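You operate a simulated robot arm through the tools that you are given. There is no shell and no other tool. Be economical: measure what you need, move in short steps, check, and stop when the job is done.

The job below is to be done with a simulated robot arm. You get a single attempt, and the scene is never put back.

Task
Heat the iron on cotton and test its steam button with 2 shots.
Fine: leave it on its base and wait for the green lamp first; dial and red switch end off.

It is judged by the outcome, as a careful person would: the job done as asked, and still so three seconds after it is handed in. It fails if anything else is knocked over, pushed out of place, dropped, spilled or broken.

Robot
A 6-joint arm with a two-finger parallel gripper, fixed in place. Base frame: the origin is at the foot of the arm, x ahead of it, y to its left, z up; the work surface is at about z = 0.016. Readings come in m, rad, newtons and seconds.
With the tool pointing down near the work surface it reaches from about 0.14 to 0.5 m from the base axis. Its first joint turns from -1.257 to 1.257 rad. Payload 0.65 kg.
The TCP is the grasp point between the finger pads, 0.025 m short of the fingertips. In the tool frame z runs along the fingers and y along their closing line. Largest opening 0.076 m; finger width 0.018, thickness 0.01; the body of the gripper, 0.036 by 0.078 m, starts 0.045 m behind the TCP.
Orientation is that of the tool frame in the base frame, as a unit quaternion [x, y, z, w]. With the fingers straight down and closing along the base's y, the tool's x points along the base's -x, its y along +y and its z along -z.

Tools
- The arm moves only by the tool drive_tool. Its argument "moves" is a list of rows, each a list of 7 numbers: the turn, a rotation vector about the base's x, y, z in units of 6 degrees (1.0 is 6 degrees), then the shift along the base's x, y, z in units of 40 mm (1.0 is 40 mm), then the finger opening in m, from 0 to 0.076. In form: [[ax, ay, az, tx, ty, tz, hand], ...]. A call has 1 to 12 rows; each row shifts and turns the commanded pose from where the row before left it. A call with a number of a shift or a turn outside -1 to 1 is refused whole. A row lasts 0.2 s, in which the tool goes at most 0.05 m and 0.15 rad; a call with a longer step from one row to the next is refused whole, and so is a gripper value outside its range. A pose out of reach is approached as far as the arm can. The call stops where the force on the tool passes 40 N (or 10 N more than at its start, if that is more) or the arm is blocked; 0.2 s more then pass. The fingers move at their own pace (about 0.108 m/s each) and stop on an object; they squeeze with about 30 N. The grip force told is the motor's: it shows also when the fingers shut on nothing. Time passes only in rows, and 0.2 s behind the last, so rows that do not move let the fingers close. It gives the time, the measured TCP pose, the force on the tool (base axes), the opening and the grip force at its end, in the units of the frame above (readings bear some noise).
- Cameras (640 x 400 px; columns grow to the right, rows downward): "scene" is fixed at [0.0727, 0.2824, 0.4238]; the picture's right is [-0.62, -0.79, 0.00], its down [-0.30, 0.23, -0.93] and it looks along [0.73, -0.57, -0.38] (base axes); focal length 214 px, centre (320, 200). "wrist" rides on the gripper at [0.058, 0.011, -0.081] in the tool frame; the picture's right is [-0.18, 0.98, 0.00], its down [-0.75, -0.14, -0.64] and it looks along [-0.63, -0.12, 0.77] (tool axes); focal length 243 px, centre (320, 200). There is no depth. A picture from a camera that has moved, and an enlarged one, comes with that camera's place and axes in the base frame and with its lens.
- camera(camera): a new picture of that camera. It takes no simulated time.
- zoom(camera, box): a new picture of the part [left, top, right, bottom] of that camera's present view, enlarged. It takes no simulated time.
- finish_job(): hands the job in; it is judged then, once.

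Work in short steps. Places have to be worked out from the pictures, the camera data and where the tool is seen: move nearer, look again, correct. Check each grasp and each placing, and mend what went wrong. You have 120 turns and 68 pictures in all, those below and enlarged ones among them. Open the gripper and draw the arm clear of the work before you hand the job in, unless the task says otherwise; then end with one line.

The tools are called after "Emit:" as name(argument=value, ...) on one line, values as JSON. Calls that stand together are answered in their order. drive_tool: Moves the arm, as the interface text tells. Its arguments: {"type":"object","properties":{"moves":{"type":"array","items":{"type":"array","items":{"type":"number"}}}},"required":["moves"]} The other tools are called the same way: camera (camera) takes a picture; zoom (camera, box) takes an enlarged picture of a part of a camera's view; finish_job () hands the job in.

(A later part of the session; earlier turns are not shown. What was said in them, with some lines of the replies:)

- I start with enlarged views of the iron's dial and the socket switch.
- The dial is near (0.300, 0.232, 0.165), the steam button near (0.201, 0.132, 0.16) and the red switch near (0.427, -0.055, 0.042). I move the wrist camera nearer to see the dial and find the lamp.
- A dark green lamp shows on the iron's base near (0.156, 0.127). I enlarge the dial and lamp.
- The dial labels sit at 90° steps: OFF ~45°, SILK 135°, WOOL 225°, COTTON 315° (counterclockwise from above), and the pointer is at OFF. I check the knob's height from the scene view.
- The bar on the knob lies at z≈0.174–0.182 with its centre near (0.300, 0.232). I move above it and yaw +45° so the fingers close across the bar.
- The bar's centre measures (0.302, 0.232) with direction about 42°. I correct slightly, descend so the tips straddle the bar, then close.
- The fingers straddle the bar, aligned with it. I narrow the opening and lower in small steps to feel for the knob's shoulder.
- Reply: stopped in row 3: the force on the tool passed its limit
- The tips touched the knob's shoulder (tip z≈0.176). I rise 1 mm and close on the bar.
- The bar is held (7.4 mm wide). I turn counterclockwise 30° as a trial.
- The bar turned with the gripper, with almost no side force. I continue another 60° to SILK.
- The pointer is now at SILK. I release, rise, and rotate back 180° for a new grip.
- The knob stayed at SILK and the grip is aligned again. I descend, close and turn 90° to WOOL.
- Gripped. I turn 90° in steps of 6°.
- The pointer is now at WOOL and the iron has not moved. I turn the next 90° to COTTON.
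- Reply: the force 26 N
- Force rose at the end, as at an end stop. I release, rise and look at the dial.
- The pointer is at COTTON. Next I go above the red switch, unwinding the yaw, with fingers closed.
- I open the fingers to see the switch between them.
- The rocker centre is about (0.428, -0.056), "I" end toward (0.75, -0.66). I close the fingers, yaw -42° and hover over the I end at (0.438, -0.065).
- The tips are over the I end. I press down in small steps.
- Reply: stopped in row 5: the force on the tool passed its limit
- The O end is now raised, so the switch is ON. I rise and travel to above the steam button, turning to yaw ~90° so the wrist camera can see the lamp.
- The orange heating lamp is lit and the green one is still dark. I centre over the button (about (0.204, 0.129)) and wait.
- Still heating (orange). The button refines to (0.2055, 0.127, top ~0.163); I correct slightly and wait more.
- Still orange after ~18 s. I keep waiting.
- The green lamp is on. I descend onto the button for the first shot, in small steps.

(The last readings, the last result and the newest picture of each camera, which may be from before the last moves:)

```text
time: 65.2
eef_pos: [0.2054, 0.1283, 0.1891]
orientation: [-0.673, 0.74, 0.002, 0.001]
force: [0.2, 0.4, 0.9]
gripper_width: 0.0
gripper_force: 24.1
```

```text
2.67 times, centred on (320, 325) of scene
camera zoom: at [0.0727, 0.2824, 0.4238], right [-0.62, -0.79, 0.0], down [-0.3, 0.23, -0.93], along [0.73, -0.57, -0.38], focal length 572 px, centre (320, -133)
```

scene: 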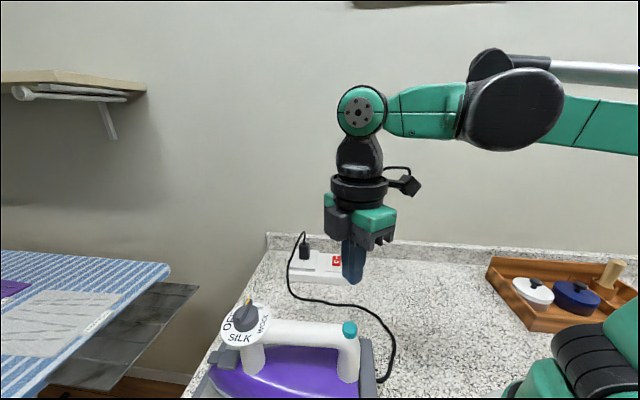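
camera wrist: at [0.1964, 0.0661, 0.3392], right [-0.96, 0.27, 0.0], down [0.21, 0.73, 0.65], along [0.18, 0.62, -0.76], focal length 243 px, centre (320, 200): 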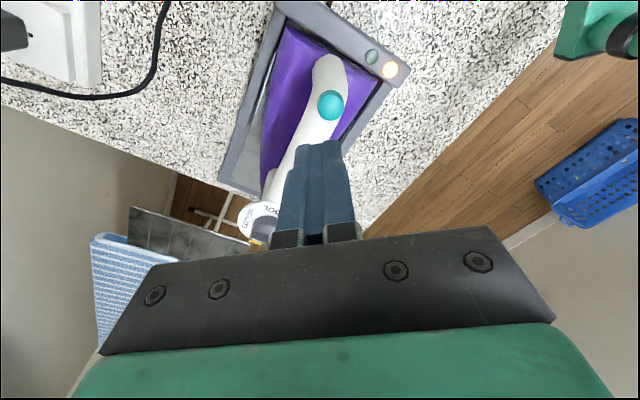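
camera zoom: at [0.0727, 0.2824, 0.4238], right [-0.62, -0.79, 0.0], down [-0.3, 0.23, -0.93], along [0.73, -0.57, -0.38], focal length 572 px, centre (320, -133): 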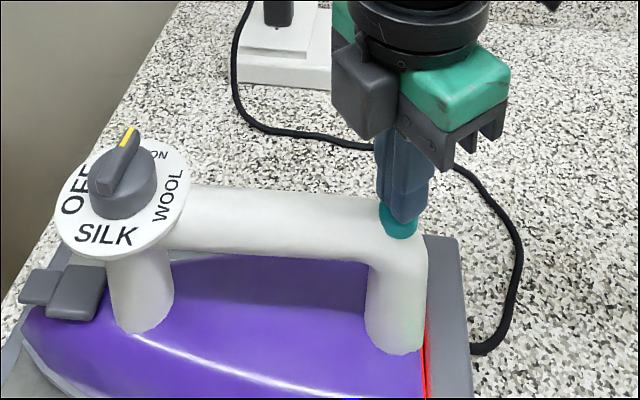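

The tips are about at the button top without force. I press on in small steps.

Emit:
drive_tool(moves=[[0, 0, 0, 0, 0, -0.05, 0], [0, 0, 0, 0, 0, -0.05, 0], [0, 0, 0, 0, 0, -0.05, 0]])

Emit:
zoom(camera="scene", box=[200, 250, 440, 400])

```text
time: 66.0
eef_pos: [0.2058, 0.1281, 0.1834]
orientation: [-0.673, 0.74, 0.003, 0.001]
force: [-2.9, 0.9, 22.4]
gripper_width: 0.0
gripper_force: 23.3
```

```text
2.67 times, centred on (320, 325) of scene
camera zoom: at [0.0726, 0.2824, 0.4238], right [-0.62, -0.79, 0.0], down [-0.3, 0.23, -0.93], along [0.73, -0.57, -0.38], focal length 572 px, centre (320, -133)
```

zoom: 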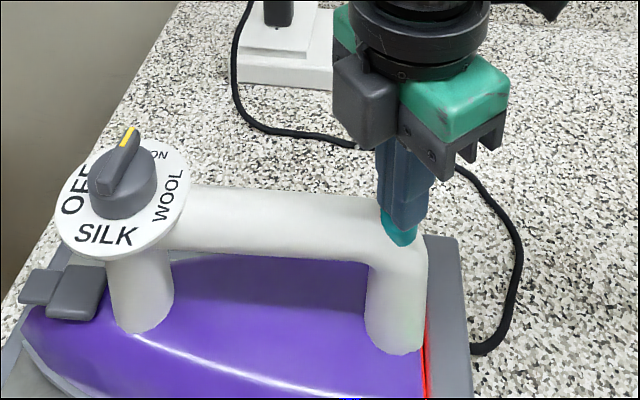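

22 N: the button bottomed out. I look from the wrist for signs of steam before releasing.

Emit:
camera(camera="wrist")

Emit:
camera(camera="scene")

```text
31 pictures are left
camera wrist: at [0.1884, 0.0705, 0.2634], right [-0.96, 0.28, 0.0], down [0.21, 0.73, 0.65], along [0.18, 0.62, -0.76], focal length 243 px, centre (320, 200)
```

wrist: 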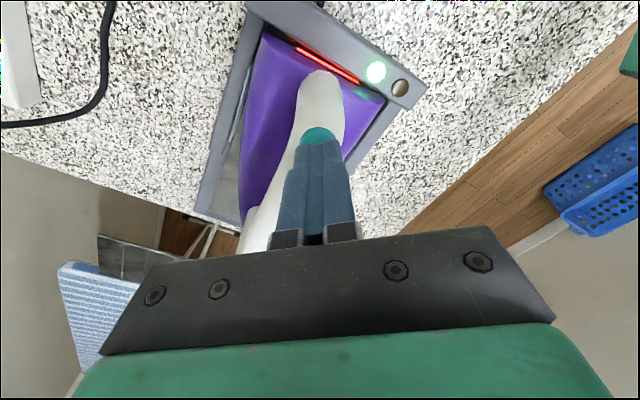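

```text
30 pictures are left
```

scene: 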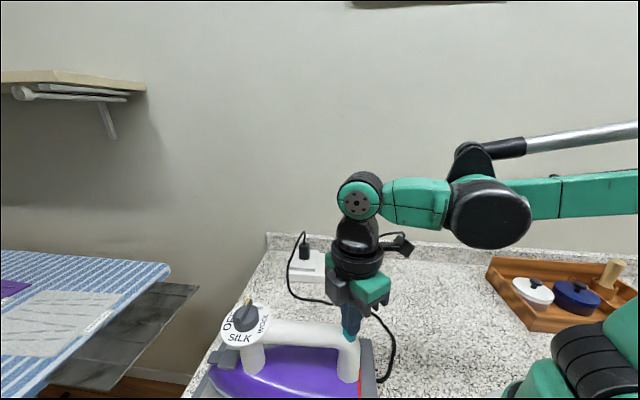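

No visible steam, though it may be brief or unrendered. I release the button with a short lift and look.

Emit:
drive_tool(moves=[[0, 0, 0, 0, 0, 0.4, 0]])

Emit:
zoom(camera="scene", box=[290, 290, 410, 390])

Emit:
zoom(camera="wrist", box=[180, 0, 420, 180])

```text
time: 66.3
eef_pos: [0.2048, 0.1273, 0.1981]
orientation: [-0.673, 0.739, 0.001, 0.001]
force: [0.1, 0.4, 0.5]
gripper_width: 0.0001
gripper_force: 24.5
```

```text
4.00 times, centred on (350, 340) of scene
camera zoom: at [0.0727, 0.2824, 0.4238], right [-0.62, -0.79, 0.0], down [-0.3, 0.23, -0.93], along [0.73, -0.57, -0.38], focal length 858 px, centre (200, -360)
```

zoom: 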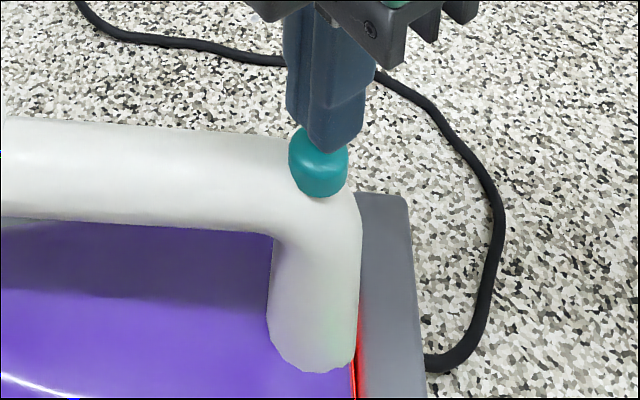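

```text
2.22 times, centred on (300, 90) of wrist
camera zoom: at [0.1887, 0.0708, 0.2783], right [-0.96, 0.28, 0.0], down [0.21, 0.73, 0.65], along [0.18, 0.62, -0.76], focal length 539 px, centre (364, 444)
```

zoom: 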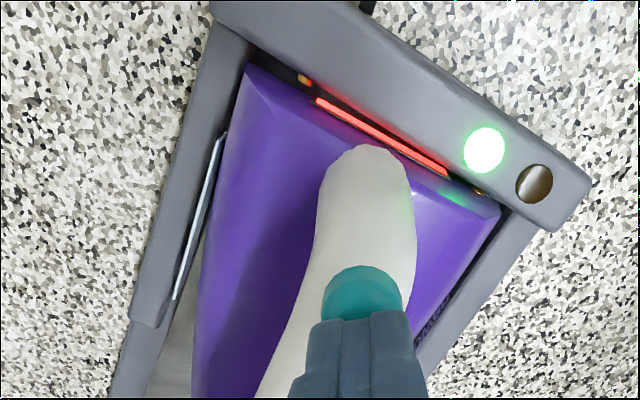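

The button sank ~4 mm and sprang back: one shot. After a short pause I give the second press, the same depth, then lift.

Emit:
drive_tool(moves=[[0, 0, 0, 0, 0, 0, 0], [0, 0, 0, 0, 0, 0, 0], [0, 0, 0, 0, 0, 0, 0], [0, 0, 0, 0, 0, -0.2, 0], [0, 0, 0, 0, 0, -0.05, 0], [0, 0, 0, 0, 0, -0.05, 0], [0, 0, 0, 0, 0, -0.05, 0], [0, 0, 0, 0, 0, -0.05, 0]])

Emit:
zoom(camera="scene", box=[290, 290, 410, 390])

```text
time: 68.2
eef_pos: [0.2053, 0.1288, 0.1827]
orientation: [-0.673, 0.74, 0.002, 0.001]
force: [-0.9, -1.6, 19.5]
gripper_width: 0.0001
gripper_force: 23.9
```

```text
4.00 times, centred on (350, 340) of scene
camera zoom: at [0.0727, 0.2824, 0.4238], right [-0.62, -0.79, 0.0], down [-0.3, 0.23, -0.93], along [0.73, -0.57, -0.38], focal length 858 px, centre (200, -360)
```

zoom: 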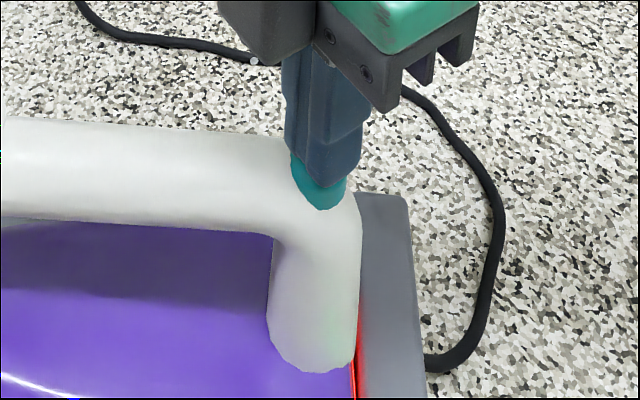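

The second press reached the same depth. I lift away and check the button, lamps and iron for traces.

Emit:
drive_tool(moves=[[0, 0, 0, 0, 0, 0.5, 0]])

Emit:
camera(camera="scene")

Emit:
camera(camera="wrist")

```text
time: 68.5
eef_pos: [0.2054, 0.1283, 0.2032]
orientation: [-0.673, 0.74, 0.001, 0.001]
force: [0.1, -0.3, 0.1]
gripper_width: 0.0
gripper_force: 23.8
```

```text
26 pictures are left
```

scene: 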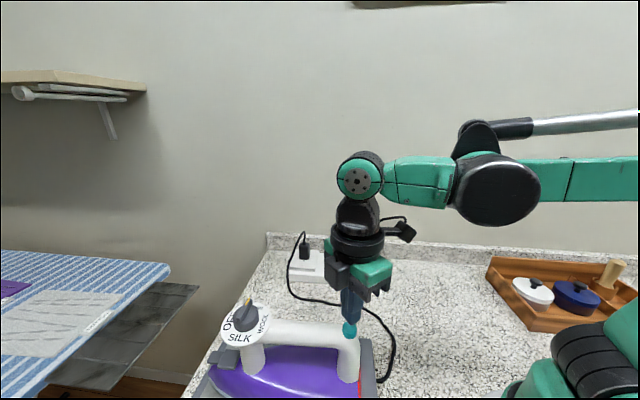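

```text
25 pictures are left
camera wrist: at [0.1892, 0.0712, 0.2837], right [-0.96, 0.28, 0.0], down [0.21, 0.73, 0.65], along [0.18, 0.62, -0.76], focal length 243 px, centre (320, 200)
```

wrist: 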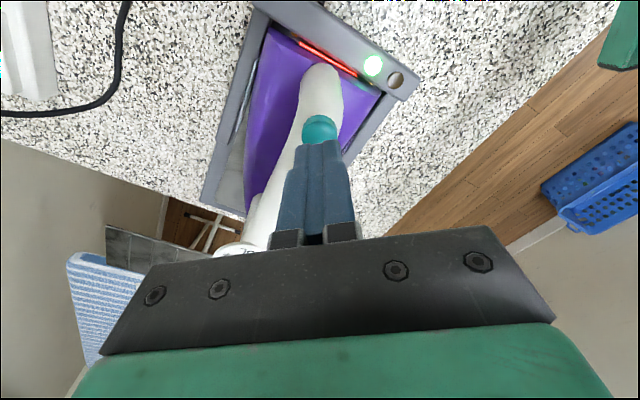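

The button rose again and the green lamp stays lit. I see some text on the base edge; I enlarge that and the region around the button.

Emit:
zoom(camera="wrist", box=[290, 70, 410, 170])

Emit:
zoom(camera="scene", box=[310, 310, 390, 370])

```text
4.00 times, centred on (350, 120) of wrist
camera zoom: at [0.1892, 0.0712, 0.2837], right [-0.96, 0.28, 0.0], down [0.21, 0.73, 0.65], along [0.18, 0.62, -0.76], focal length 970 px, centre (200, 520)
```

zoom: 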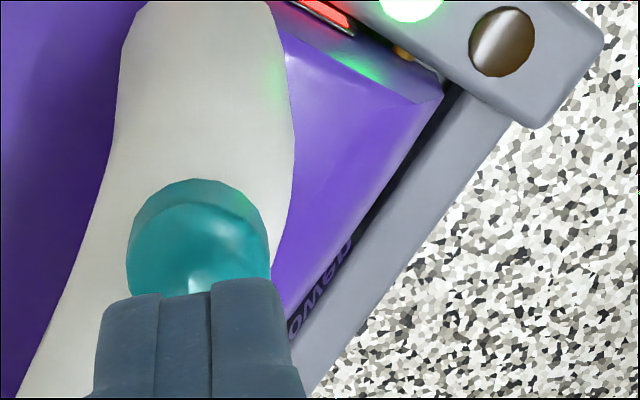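

```text
6.67 times, centred on (350, 340) of scene
camera zoom: at [0.0727, 0.2824, 0.4238], right [-0.62, -0.79, 0.0], down [-0.3, 0.23, -0.93], along [0.73, -0.57, -0.38], focal length 1430 px, centre (120, -733)
```

zoom: 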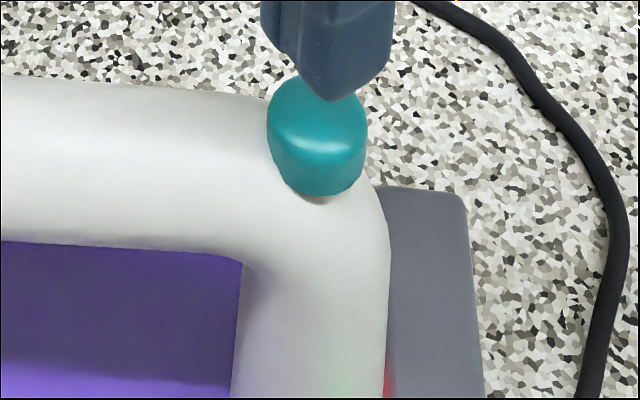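

Two full presses done, the button is back up. Next the dial goes back: I go above the knob at yaw +133° to turn clockwise.

Emit:
drive_tool(moves=[[0, 0, 0, 0, 0, 0.9, 0.03], [0, 0, 1, 0.299, 0.324, 0, 0.03], [0, 0, 1, 0.299, 0.324, 0, 0.03], [0, 0, 1, 0.299, 0.324, 0, 0.03], [0, 0, 1, 0.299, 0.324, 0, 0.03], [0, 0, 1, 0.299, 0.324, 0, 0.03], [0, 0, 1, 0.299, 0.324, 0, 0.03], [0, 0, 1, 0.299, 0.324, 0, 0.03], [0, 0, 1, 0.299, 0.324, 0, 0.03], [0, 0, 0, 0, 0, 0, 0.03]])

Emit:
zoom(camera="wrist", box=[240, 60, 400, 220])

```text
time: 70.8
eef_pos: [0.3018, 0.2332, 0.2397]
orientation: [0.916, -0.402, -0.002, 0.0]
force: [-0.1, 0.5, 0.3]
gripper_width: 0.0301
gripper_force: 0.1
```

```text
2.50 times, centred on (320, 140) of wrist
camera zoom: at [0.3333, 0.1826, 0.3191], right [-0.85, -0.53, 0.0], down [-0.4, 0.65, 0.65], along [-0.34, 0.55, -0.76], focal length 606 px, centre (320, 350)
```

zoom: 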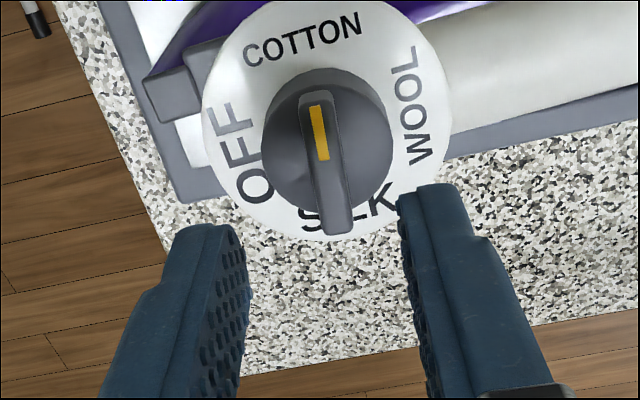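

Aligned as before. I descend (to TCP z≈0.202) and grip.

Emit:
drive_tool(moves=[[0, 0, 0, 0, 0, -0.45, 0.03], [0, 0, 0, 0, 0, -0.42, 0.025], [0, 0, 0, 0, 0, -0.06, 0.025], [0, 0, 0, 0, 0, 0, 0.0], [0, 0, 0, 0, 0, 0, 0.0]])

```text
time: 72.0
eef_pos: [0.3011, 0.2309, 0.2019]
orientation: [0.916, -0.402, -0.002, 0.0]
force: [-1.2, -2.3, -0.4]
gripper_width: 0.0074
gripper_force: 29.4
```

Gripped. I turn clockwise 90° to WOOL.

Emit:
drive_tool(moves=[[0, 0, -1, 0, 0, 0, 0.0], [0, 0, -1, 0, 0, 0, 0.0], [0, 0, -1, 0, 0, 0, 0.0], [0, 0, -1, 0, 0, 0, 0.0], [0, 0, -1, 0, 0, 0, 0.0], [0, 0, -1, 0, 0, 0, 0.0], [0, 0, -1, 0, 0, 0, 0.0], [0, 0, -1, 0, 0, 0, 0.0]])

Emit:
drive_tool(moves=[[0, 0, -1, 0, 0, 0, 0.0], [0, 0, -1, 0, 0, 0, 0.0], [0, 0, -1, 0, 0, 0, 0.0], [0, 0, -1, 0, 0, 0, 0.0], [0, 0, -1, 0, 0, 0, 0.0], [0, 0, -1, 0, 0, 0, 0.0], [0, 0, -1, 0, 0, 0, 0.0]])

Emit:
zoom(camera="scene", box=[165, 260, 405, 400])

```text
time: 73.8
eef_pos: [0.302, 0.2321, 0.2017]
orientation: [-0.672, 0.741, 0.002, 0.001]
force: [-7.5, 4.8, 18.5]
gripper_width: 0.0074
gripper_force: 29.5
```

```text
time: 75.3
eef_pos: [0.3012, 0.2309, 0.2011]
orientation: [-0.362, 0.932, 0.002, 0.001]
force: [2.6, 3.0, 4.5]
gripper_width: 0.0075
gripper_force: 29.6
```

```text
2.67 times, centred on (285, 330) of scene
camera zoom: at [0.0727, 0.2824, 0.4238], right [-0.62, -0.79, 0.0], down [-0.3, 0.23, -0.93], along [0.73, -0.57, -0.38], focal length 572 px, centre (413, -147)
```

zoom: 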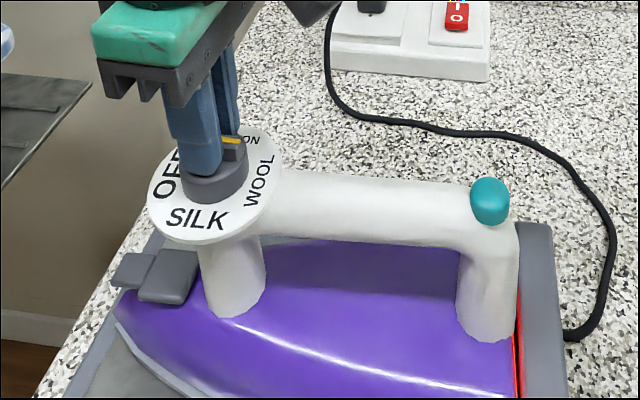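

At WOOL. I turn another 90° clockwise to SILK.

Emit:
drive_tool(moves=[[0, 0, -1, 0, 0, 0, 0.0], [0, 0, -1, 0, 0, 0, 0.0], [0, 0, -1, 0, 0, 0, 0.0], [0, 0, -1, 0, 0, 0, 0.0], [0, 0, -1, 0, 0, 0, 0.0], [0, 0, -1, 0, 0, 0, 0.0], [0, 0, -1, 0, 0, 0, 0.0], [0, 0, -1, 0, 0, 0, 0.0]])

Emit:
drive_tool(moves=[[0, 0, -1, 0, 0, 0, 0.0], [0, 0, -1, 0, 0, 0, 0.0], [0, 0, -1, 0, 0, 0, 0.0], [0, 0, -1, 0, 0, 0, 0.0], [0, 0, -1, 0, 0, 0, 0.0], [0, 0, -1, 0, 0, 0, 0.0], [0, 0, -1, 0, 0, 0, 0.0]])

Emit:
drive_tool(moves=[[0, 0, 0, 0, 0, 0, 0.03], [0, 0, 0, 0, 0, 0.1, 0.03], [0, 0, 0, 0, 0, 0.8, 0.03], [0, 0, 1, 0, 0, 0, 0.03], [0, 0, 1, 0, 0, 0, 0.03], [0, 0, 1, 0, 0, 0, 0.03], [0, 0, 1, 0, 0, 0, 0.03], [0, 0, 1, 0, 0, 0, 0.03], [0, 0, 1, 0, 0, 0, 0.03], [0, 0, 1, 0, 0, 0, 0.03], [0, 0, 1, 0, 0, 0, 0.03]])

Emit:
drive_tool(moves=[[0, 0, 1, 0, 0, 0, 0.03], [0, 0, 1, 0, 0, 0, 0.03], [0, 0, 1, 0, 0, 0, 0.03], [0, 0, 1, 0, 0, 0, 0.03], [0, 0, 1, 0, 0, 0, 0.03], [0, 0, 1, 0, 0, 0, 0.03], [0, 0, 1, 0, 0, 0, 0.03], [0, 0, 1, 0, 0, 0, 0.03], [0, 0, 1, 0, 0, 0, 0.03], [0, 0, 1, 0, 0, 0, 0.03], [0, 0, 1, 0, 0, 0, 0.03]])

Emit:
drive_tool(moves=[[0, 0, 1, 0, 0, 0, 0.03], [0, 0, 1, 0, 0, 0, 0.03], [0, 0, 1, 0, 0, 0, 0.03], [0, 0, 1, 0, 0, 0, 0.03], [0, 0, 1, 0, 0, 0, 0.03], [0, 0, 1, 0, 0, 0, 0.03], [0, 0, 1, 0, 0, 0, 0.03], [0, 0, 1, 0, 0, 0, 0.03], [0, 0, 1, 0, 0, 0, 0.03], [0, 0, 1, 0, 0, 0, 0.03], [0, 0, 1, 0, 0, 0, 0.03]])

Emit:
zoom(camera="wrist", box=[240, 60, 400, 220])

```text
time: 77.2
eef_pos: [0.3017, 0.2313, 0.2021]
orientation: [0.049, 0.999, 0.0, 0.001]
force: [1.9, 0.0, 0.2]
gripper_width: 0.0071
gripper_force: 29.7
```

```text
time: 78.8
eef_pos: [0.3016, 0.2328, 0.2015]
orientation: [0.403, 0.915, -0.001, 0.002]
force: [-1.1, -0.4, 4.9]
gripper_width: 0.0074
gripper_force: 29.6
```

```text
time: 81.2
eef_pos: [0.3012, 0.2312, 0.2368]
orientation: [-0.006, 1.0, 0.001, 0.001]
force: [-0.5, 0.5, -0.3]
gripper_width: 0.0302
gripper_force: 0.1
```

```text
time: 83.5
eef_pos: [0.3014, 0.232, 0.238]
orientation: [-0.55, 0.835, 0.002, 0.001]
force: [0.0, 0.6, -0.4]
gripper_width: 0.0296
gripper_force: 0.0
```

```text
time: 86.0
eef_pos: [0.301, 0.2315, 0.2373]
orientation: [0.916, -0.401, -0.001, 0.0]
force: [0.1, 0.3, 0.5]
gripper_width: 0.0297
gripper_force: 0.0
```

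```text
2.50 times, centred on (320, 140) of wrist
camera zoom: at [0.3326, 0.1808, 0.3176], right [-0.85, -0.53, 0.0], down [-0.4, 0.65, 0.65], along [-0.34, 0.55, -0.76], focal length 606 px, centre (320, 350)
```

zoom: 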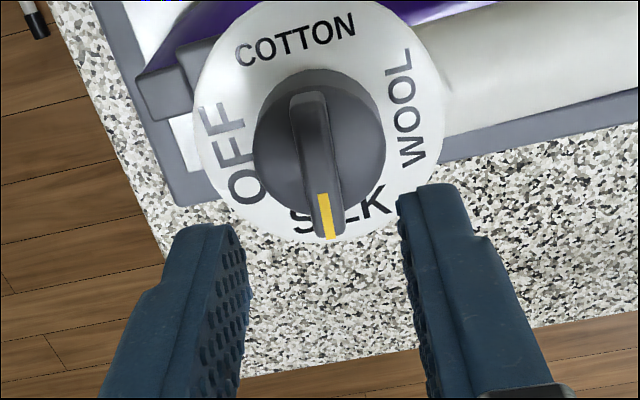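

The pointer is at SILK. I regrip for the last 90° to OFF.

Emit:
drive_tool(moves=[[0, 0, 0, 0, 0, -0.45, 0.03], [0, 0, 0, 0, 0, -0.38, 0.025], [0, 0, 0, 0, 0, -0.05, 0.025], [0, 0, 0, 0, 0, 0, 0.0], [0, 0, 0, 0, 0, 0, 0.0]])

Emit:
drive_tool(moves=[[0, 0, -1, 0, 0, 0, 0.0], [0, 0, -1, 0, 0, 0, 0.0], [0, 0, -1, 0, 0, 0, 0.0], [0, 0, -1, 0, 0, 0, 0.0], [0, 0, -1, 0, 0, 0, 0.0], [0, 0, -1, 0, 0, 0, 0.0], [0, 0, -1, 0, 0, 0, 0.0], [0, 0, -1, 0, 0, 0, 0.0]])

Emit:
drive_tool(moves=[[0, 0, -1, 0, 0, 0, 0.0], [0, 0, -1, 0, 0, 0, 0.0], [0, 0, -1, 0, 0, 0, 0.0], [0, 0, -1, 0, 0, 0, 0.0], [0, 0, -1, 0, 0, 0, 0.0], [0, 0, -1, 0, 0, 0, 0.0], [0, 0, -1, 0, 0, 0, 0.0]])

```text
time: 87.2
eef_pos: [0.3015, 0.2324, 0.2026]
orientation: [0.916, -0.402, -0.002, 0.0]
force: [-2.1, -1.5, 1.3]
gripper_width: 0.0073
gripper_force: 28.6
```

```text
time: 89.0
eef_pos: [0.3, 0.2307, 0.203]
orientation: [-0.671, 0.741, 0.001, 0.001]
force: [0.9, 0.5, 0.1]
gripper_width: 0.0077
gripper_force: 29.7
```

```text
time: 90.5
eef_pos: [0.3004, 0.2313, 0.2023]
orientation: [-0.361, 0.933, 0.001, 0.002]
force: [0.6, -0.1, -0.6]
gripper_width: 0.0074
gripper_force: 29.6
```

I release, rise and check the pointer.

Emit:
drive_tool(moves=[[0, 0, 0, 0, 0, 0, 0.03], [0, 0, 0, 0, 0, 0.1, 0.03], [0, 0, 0, 0, 0, 0.8, 0.03], [0, 0, 0, 0, 0, 0.9, 0.03]])

Emit:
zoom(camera="wrist", box=[240, 50, 400, 210])

Emit:
zoom(camera="scene", box=[205, 285, 285, 360])

```text
time: 91.5
eef_pos: [0.3003, 0.2311, 0.2755]
orientation: [-0.363, 0.932, 0.002, 0.002]
force: [-0.3, -0.2, 0.4]
gripper_width: 0.03
gripper_force: 0.0
```

```text
2.50 times, centred on (320, 130) of wrist
camera zoom: at [0.2497, 0.1985, 0.3562], right [-0.53, 0.85, 0.0], down [0.65, 0.4, 0.65], along [0.55, 0.34, -0.76], focal length 606 px, centre (320, 375)
```

zoom: 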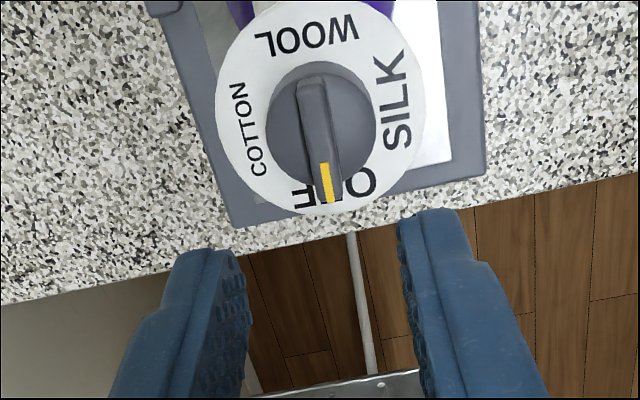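

```text
5.33 times, centred on (245, 322) of scene
camera zoom: at [0.0727, 0.2824, 0.4238], right [-0.62, -0.79, 0.0], down [-0.3, 0.23, -0.93], along [0.73, -0.57, -0.38], focal length 1144 px, centre (720, -453)
```

zoom: 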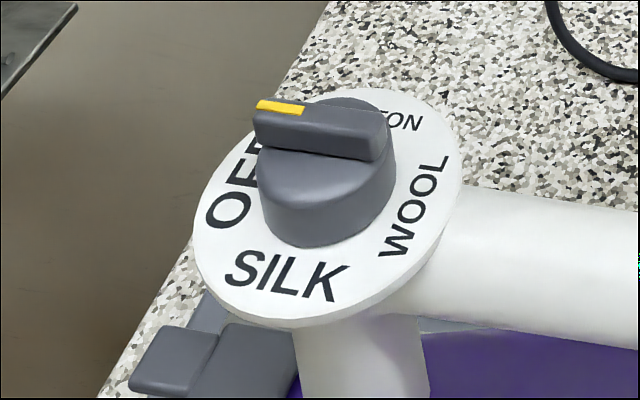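

The dial is back exactly at OFF. Now to the switch's O end at (0.418, -0.047), with yaw -42° and fingers closed.

Emit:
drive_tool(moves=[[0, 0, -1, 0.21, -0.497, 0, 0], [0, 0, -1, 0.21, -0.497, 0, 0], [0, 0, -1, 0.21, -0.497, 0, 0], [0, 0, -1, 0.21, -0.497, 0, 0], [0, 0, -1, 0.21, -0.497, 0, 0], [0, 0, -1, 0.21, -0.497, 0, 0], [0, 0, -1, 0.21, -0.497, 0, 0], [0, 0, -1, 0.21, -0.497, 0, 0], [0, 0, -1, 0.21, -0.497, 0, 0], [0, 0, -1, 0.21, -0.497, 0, 0], [0, 0, -1, 0.21, -0.497, 0, 0], [0, 0, -1, 0.21, -0.497, 0, 0]])

Emit:
drive_tool(moves=[[0, 0, -1, 0.21, -0.497, 0, 0], [0, 0, -1, 0.21, -0.497, 0, 0], [0, 0, 0, 0, 0, -0.9, 0], [0, 0, 0, 0, 0, -0.9, 0], [0, 0, 0, 0, 0, -0.9, 0], [0, 0, 0, 0, 0, -0.8, 0], [0, 0, 0, 0, 0, -0.7, 0], [0, 0, 0, 0, 0, 0, 0]])

Emit:
zoom(camera="scene", box=[280, 230, 370, 290])

Emit:
zoom(camera="wrist", box=[240, 70, 400, 200])

```text
time: 94.2
eef_pos: [0.4015, -0.0077, 0.2753]
orientation: [0.255, 0.967, 0.001, 0.002]
force: [-0.2, -0.2, -0.3]
gripper_width: 0.0
gripper_force: 23.3
```

```text
time: 96.0
eef_pos: [0.4186, -0.0457, 0.1063]
orientation: [0.354, 0.935, 0.0, 0.003]
force: [0.8, 0.1, 0.0]
gripper_width: 0.0
gripper_force: 23.8
```

```text
6.67 times, centred on (325, 260) of scene
camera zoom: at [0.0727, 0.2824, 0.4238], right [-0.62, -0.79, 0.0], down [-0.3, 0.23, -0.93], along [0.73, -0.57, -0.38], focal length 1430 px, centre (287, -200)
```

zoom: 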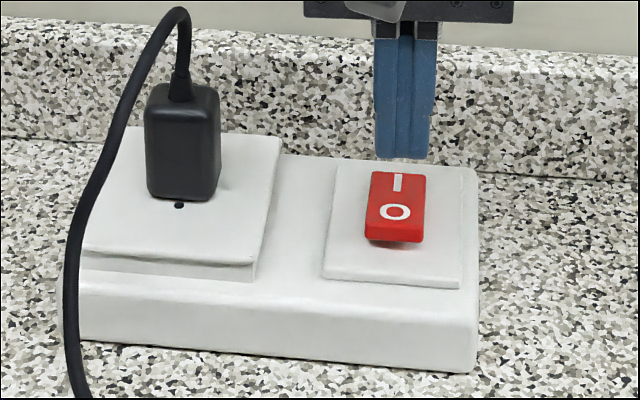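

```text
3.08 times, centred on (320, 135) of wrist
camera zoom: at [0.381, 0.0013, 0.1867], right [0.79, 0.62, 0.0], down [0.47, -0.6, 0.65], along [0.4, -0.51, -0.76], focal length 746 px, centre (320, 400)
```

zoom: 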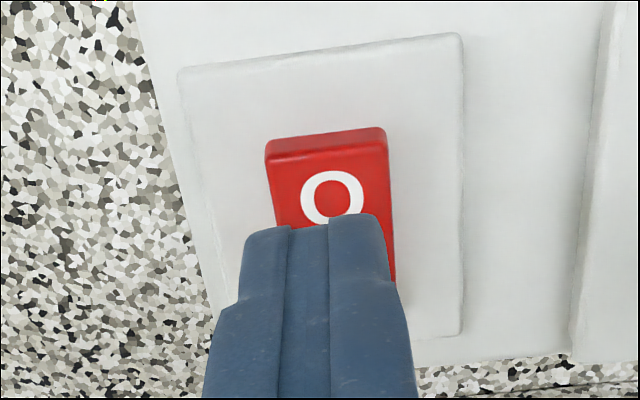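

The fingertips are over the O end. I press down in small steps.

Emit:
drive_tool(moves=[[0, 0, 0, 0, 0, -0.5, 0], [0, 0, 0, 0, 0, -0.1, 0], [0, 0, 0, 0, 0, -0.1, 0], [0, 0, 0, 0, 0, -0.1, 0], [0, 0, 0, 0, 0, -0.1, 0], [0, 0, 0, 0, 0, -0.1, 0]])

Emit:
drive_tool(moves=[[0, 0, 0, 0, 0, 0.9, 0], [0, 0, 0, 0, 0, 1, 0], [0, 0, 0, 0, 0, 1, 0], [0, 0, 0, -0.3, 0, 1, 0]])

Emit:
zoom(camera="scene", box=[280, 230, 370, 290])

```text
time: 97.3
eef_pos: [0.4198, -0.0462, 0.0693]
orientation: [0.354, 0.935, -0.001, 0.001]
force: [-0.3, 0.0, 19.2]
gripper_width: 0.0
gripper_force: 23.5
stopped in row 6: the force on the tool passed its limit (the readings are from after the stop); the commanded pose is now the measured one
```

```text
time: 98.3
eef_pos: [0.406, -0.0463, 0.2248]
orientation: [0.353, 0.935, 0.0, 0.001]
force: [0.6, 0.2, -0.1]
gripper_width: 0.0
gripper_force: 23.6
```

```text
6.67 times, centred on (325, 260) of scene
camera zoom: at [0.0727, 0.2824, 0.4238], right [-0.62, -0.79, 0.0], down [-0.3, 0.23, -0.93], along [0.73, -0.57, -0.38], focal length 1430 px, centre (287, -200)
```

zoom: 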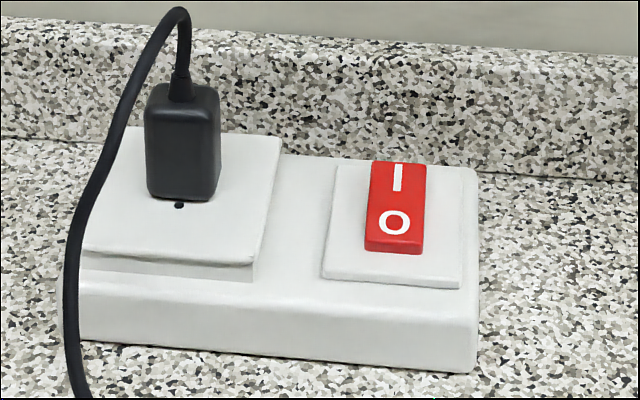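

The switch is off again, as at the start. I open the gripper, draw the arm clear and take a last look.

Emit:
drive_tool(moves=[[0, 0, 1, -0.6, 0.3, 0.6, 0.076], [0, 0, 1, -0.6, 0.3, 0.6, 0.076], [0, 0, 1, -0.6, 0.3, 0.6, 0.076], [0, 0, 1, -0.6, 0.3, 0.6, 0.076], [0, 0, 1, -0.6, 0.3, 0.6, 0.076], [0, 0, 1, -0.6, 0.3, 0.6, 0.076], [0, 0, 1, -0.6, 0.3, 0.6, 0.076], [0, 0, 0, 0, 0, 0, 0.076]])

Emit:
camera(camera="scene")

Emit:
camera(camera="wrist")

```text
time: 100.1
eef_pos: [0.2401, 0.0387, 0.3945]
orientation: [-0.007, 1.0, -0.001, 0.001]
force: [-0.9, 0.1, 0.1]
gripper_width: 0.0761
gripper_force: 0.0
```

```text
14 pictures are left
```

scene: 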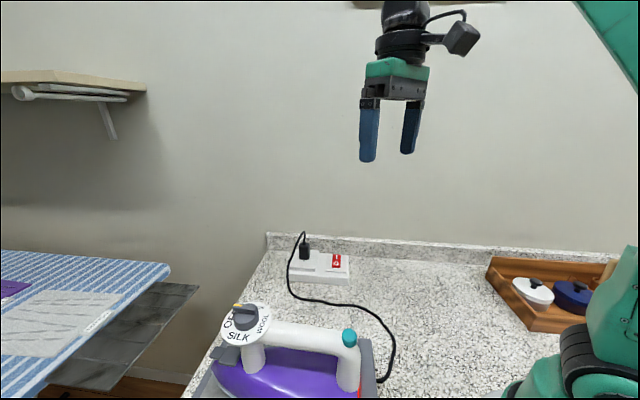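

```text
13 pictures are left
camera wrist: at [0.1807, 0.0482, 0.4752], right [0.17, 0.98, 0.0], down [0.75, -0.13, 0.64], along [0.64, -0.11, -0.76], focal length 243 px, centre (320, 200)
```

wrist: 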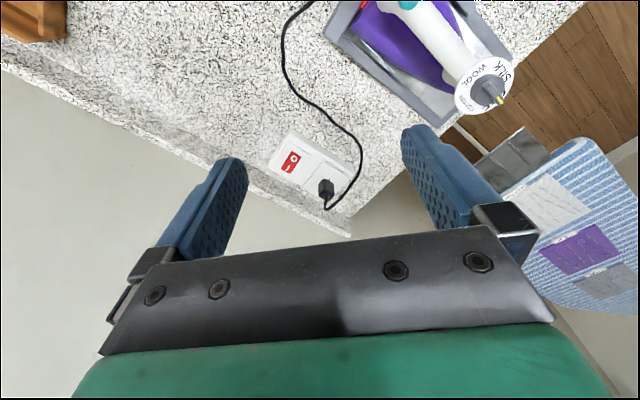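

The dial and switch are off, the iron is on its base and the arm is clear, so I hand in.

Emit:
finish_job()

```text
The job is handed in.
```

I heated the iron on cotton until the green lamp lit and pressed the steam button fully twice (no steam was visible in the pictures); the dial and red switch are off and the iron stayed on its base.
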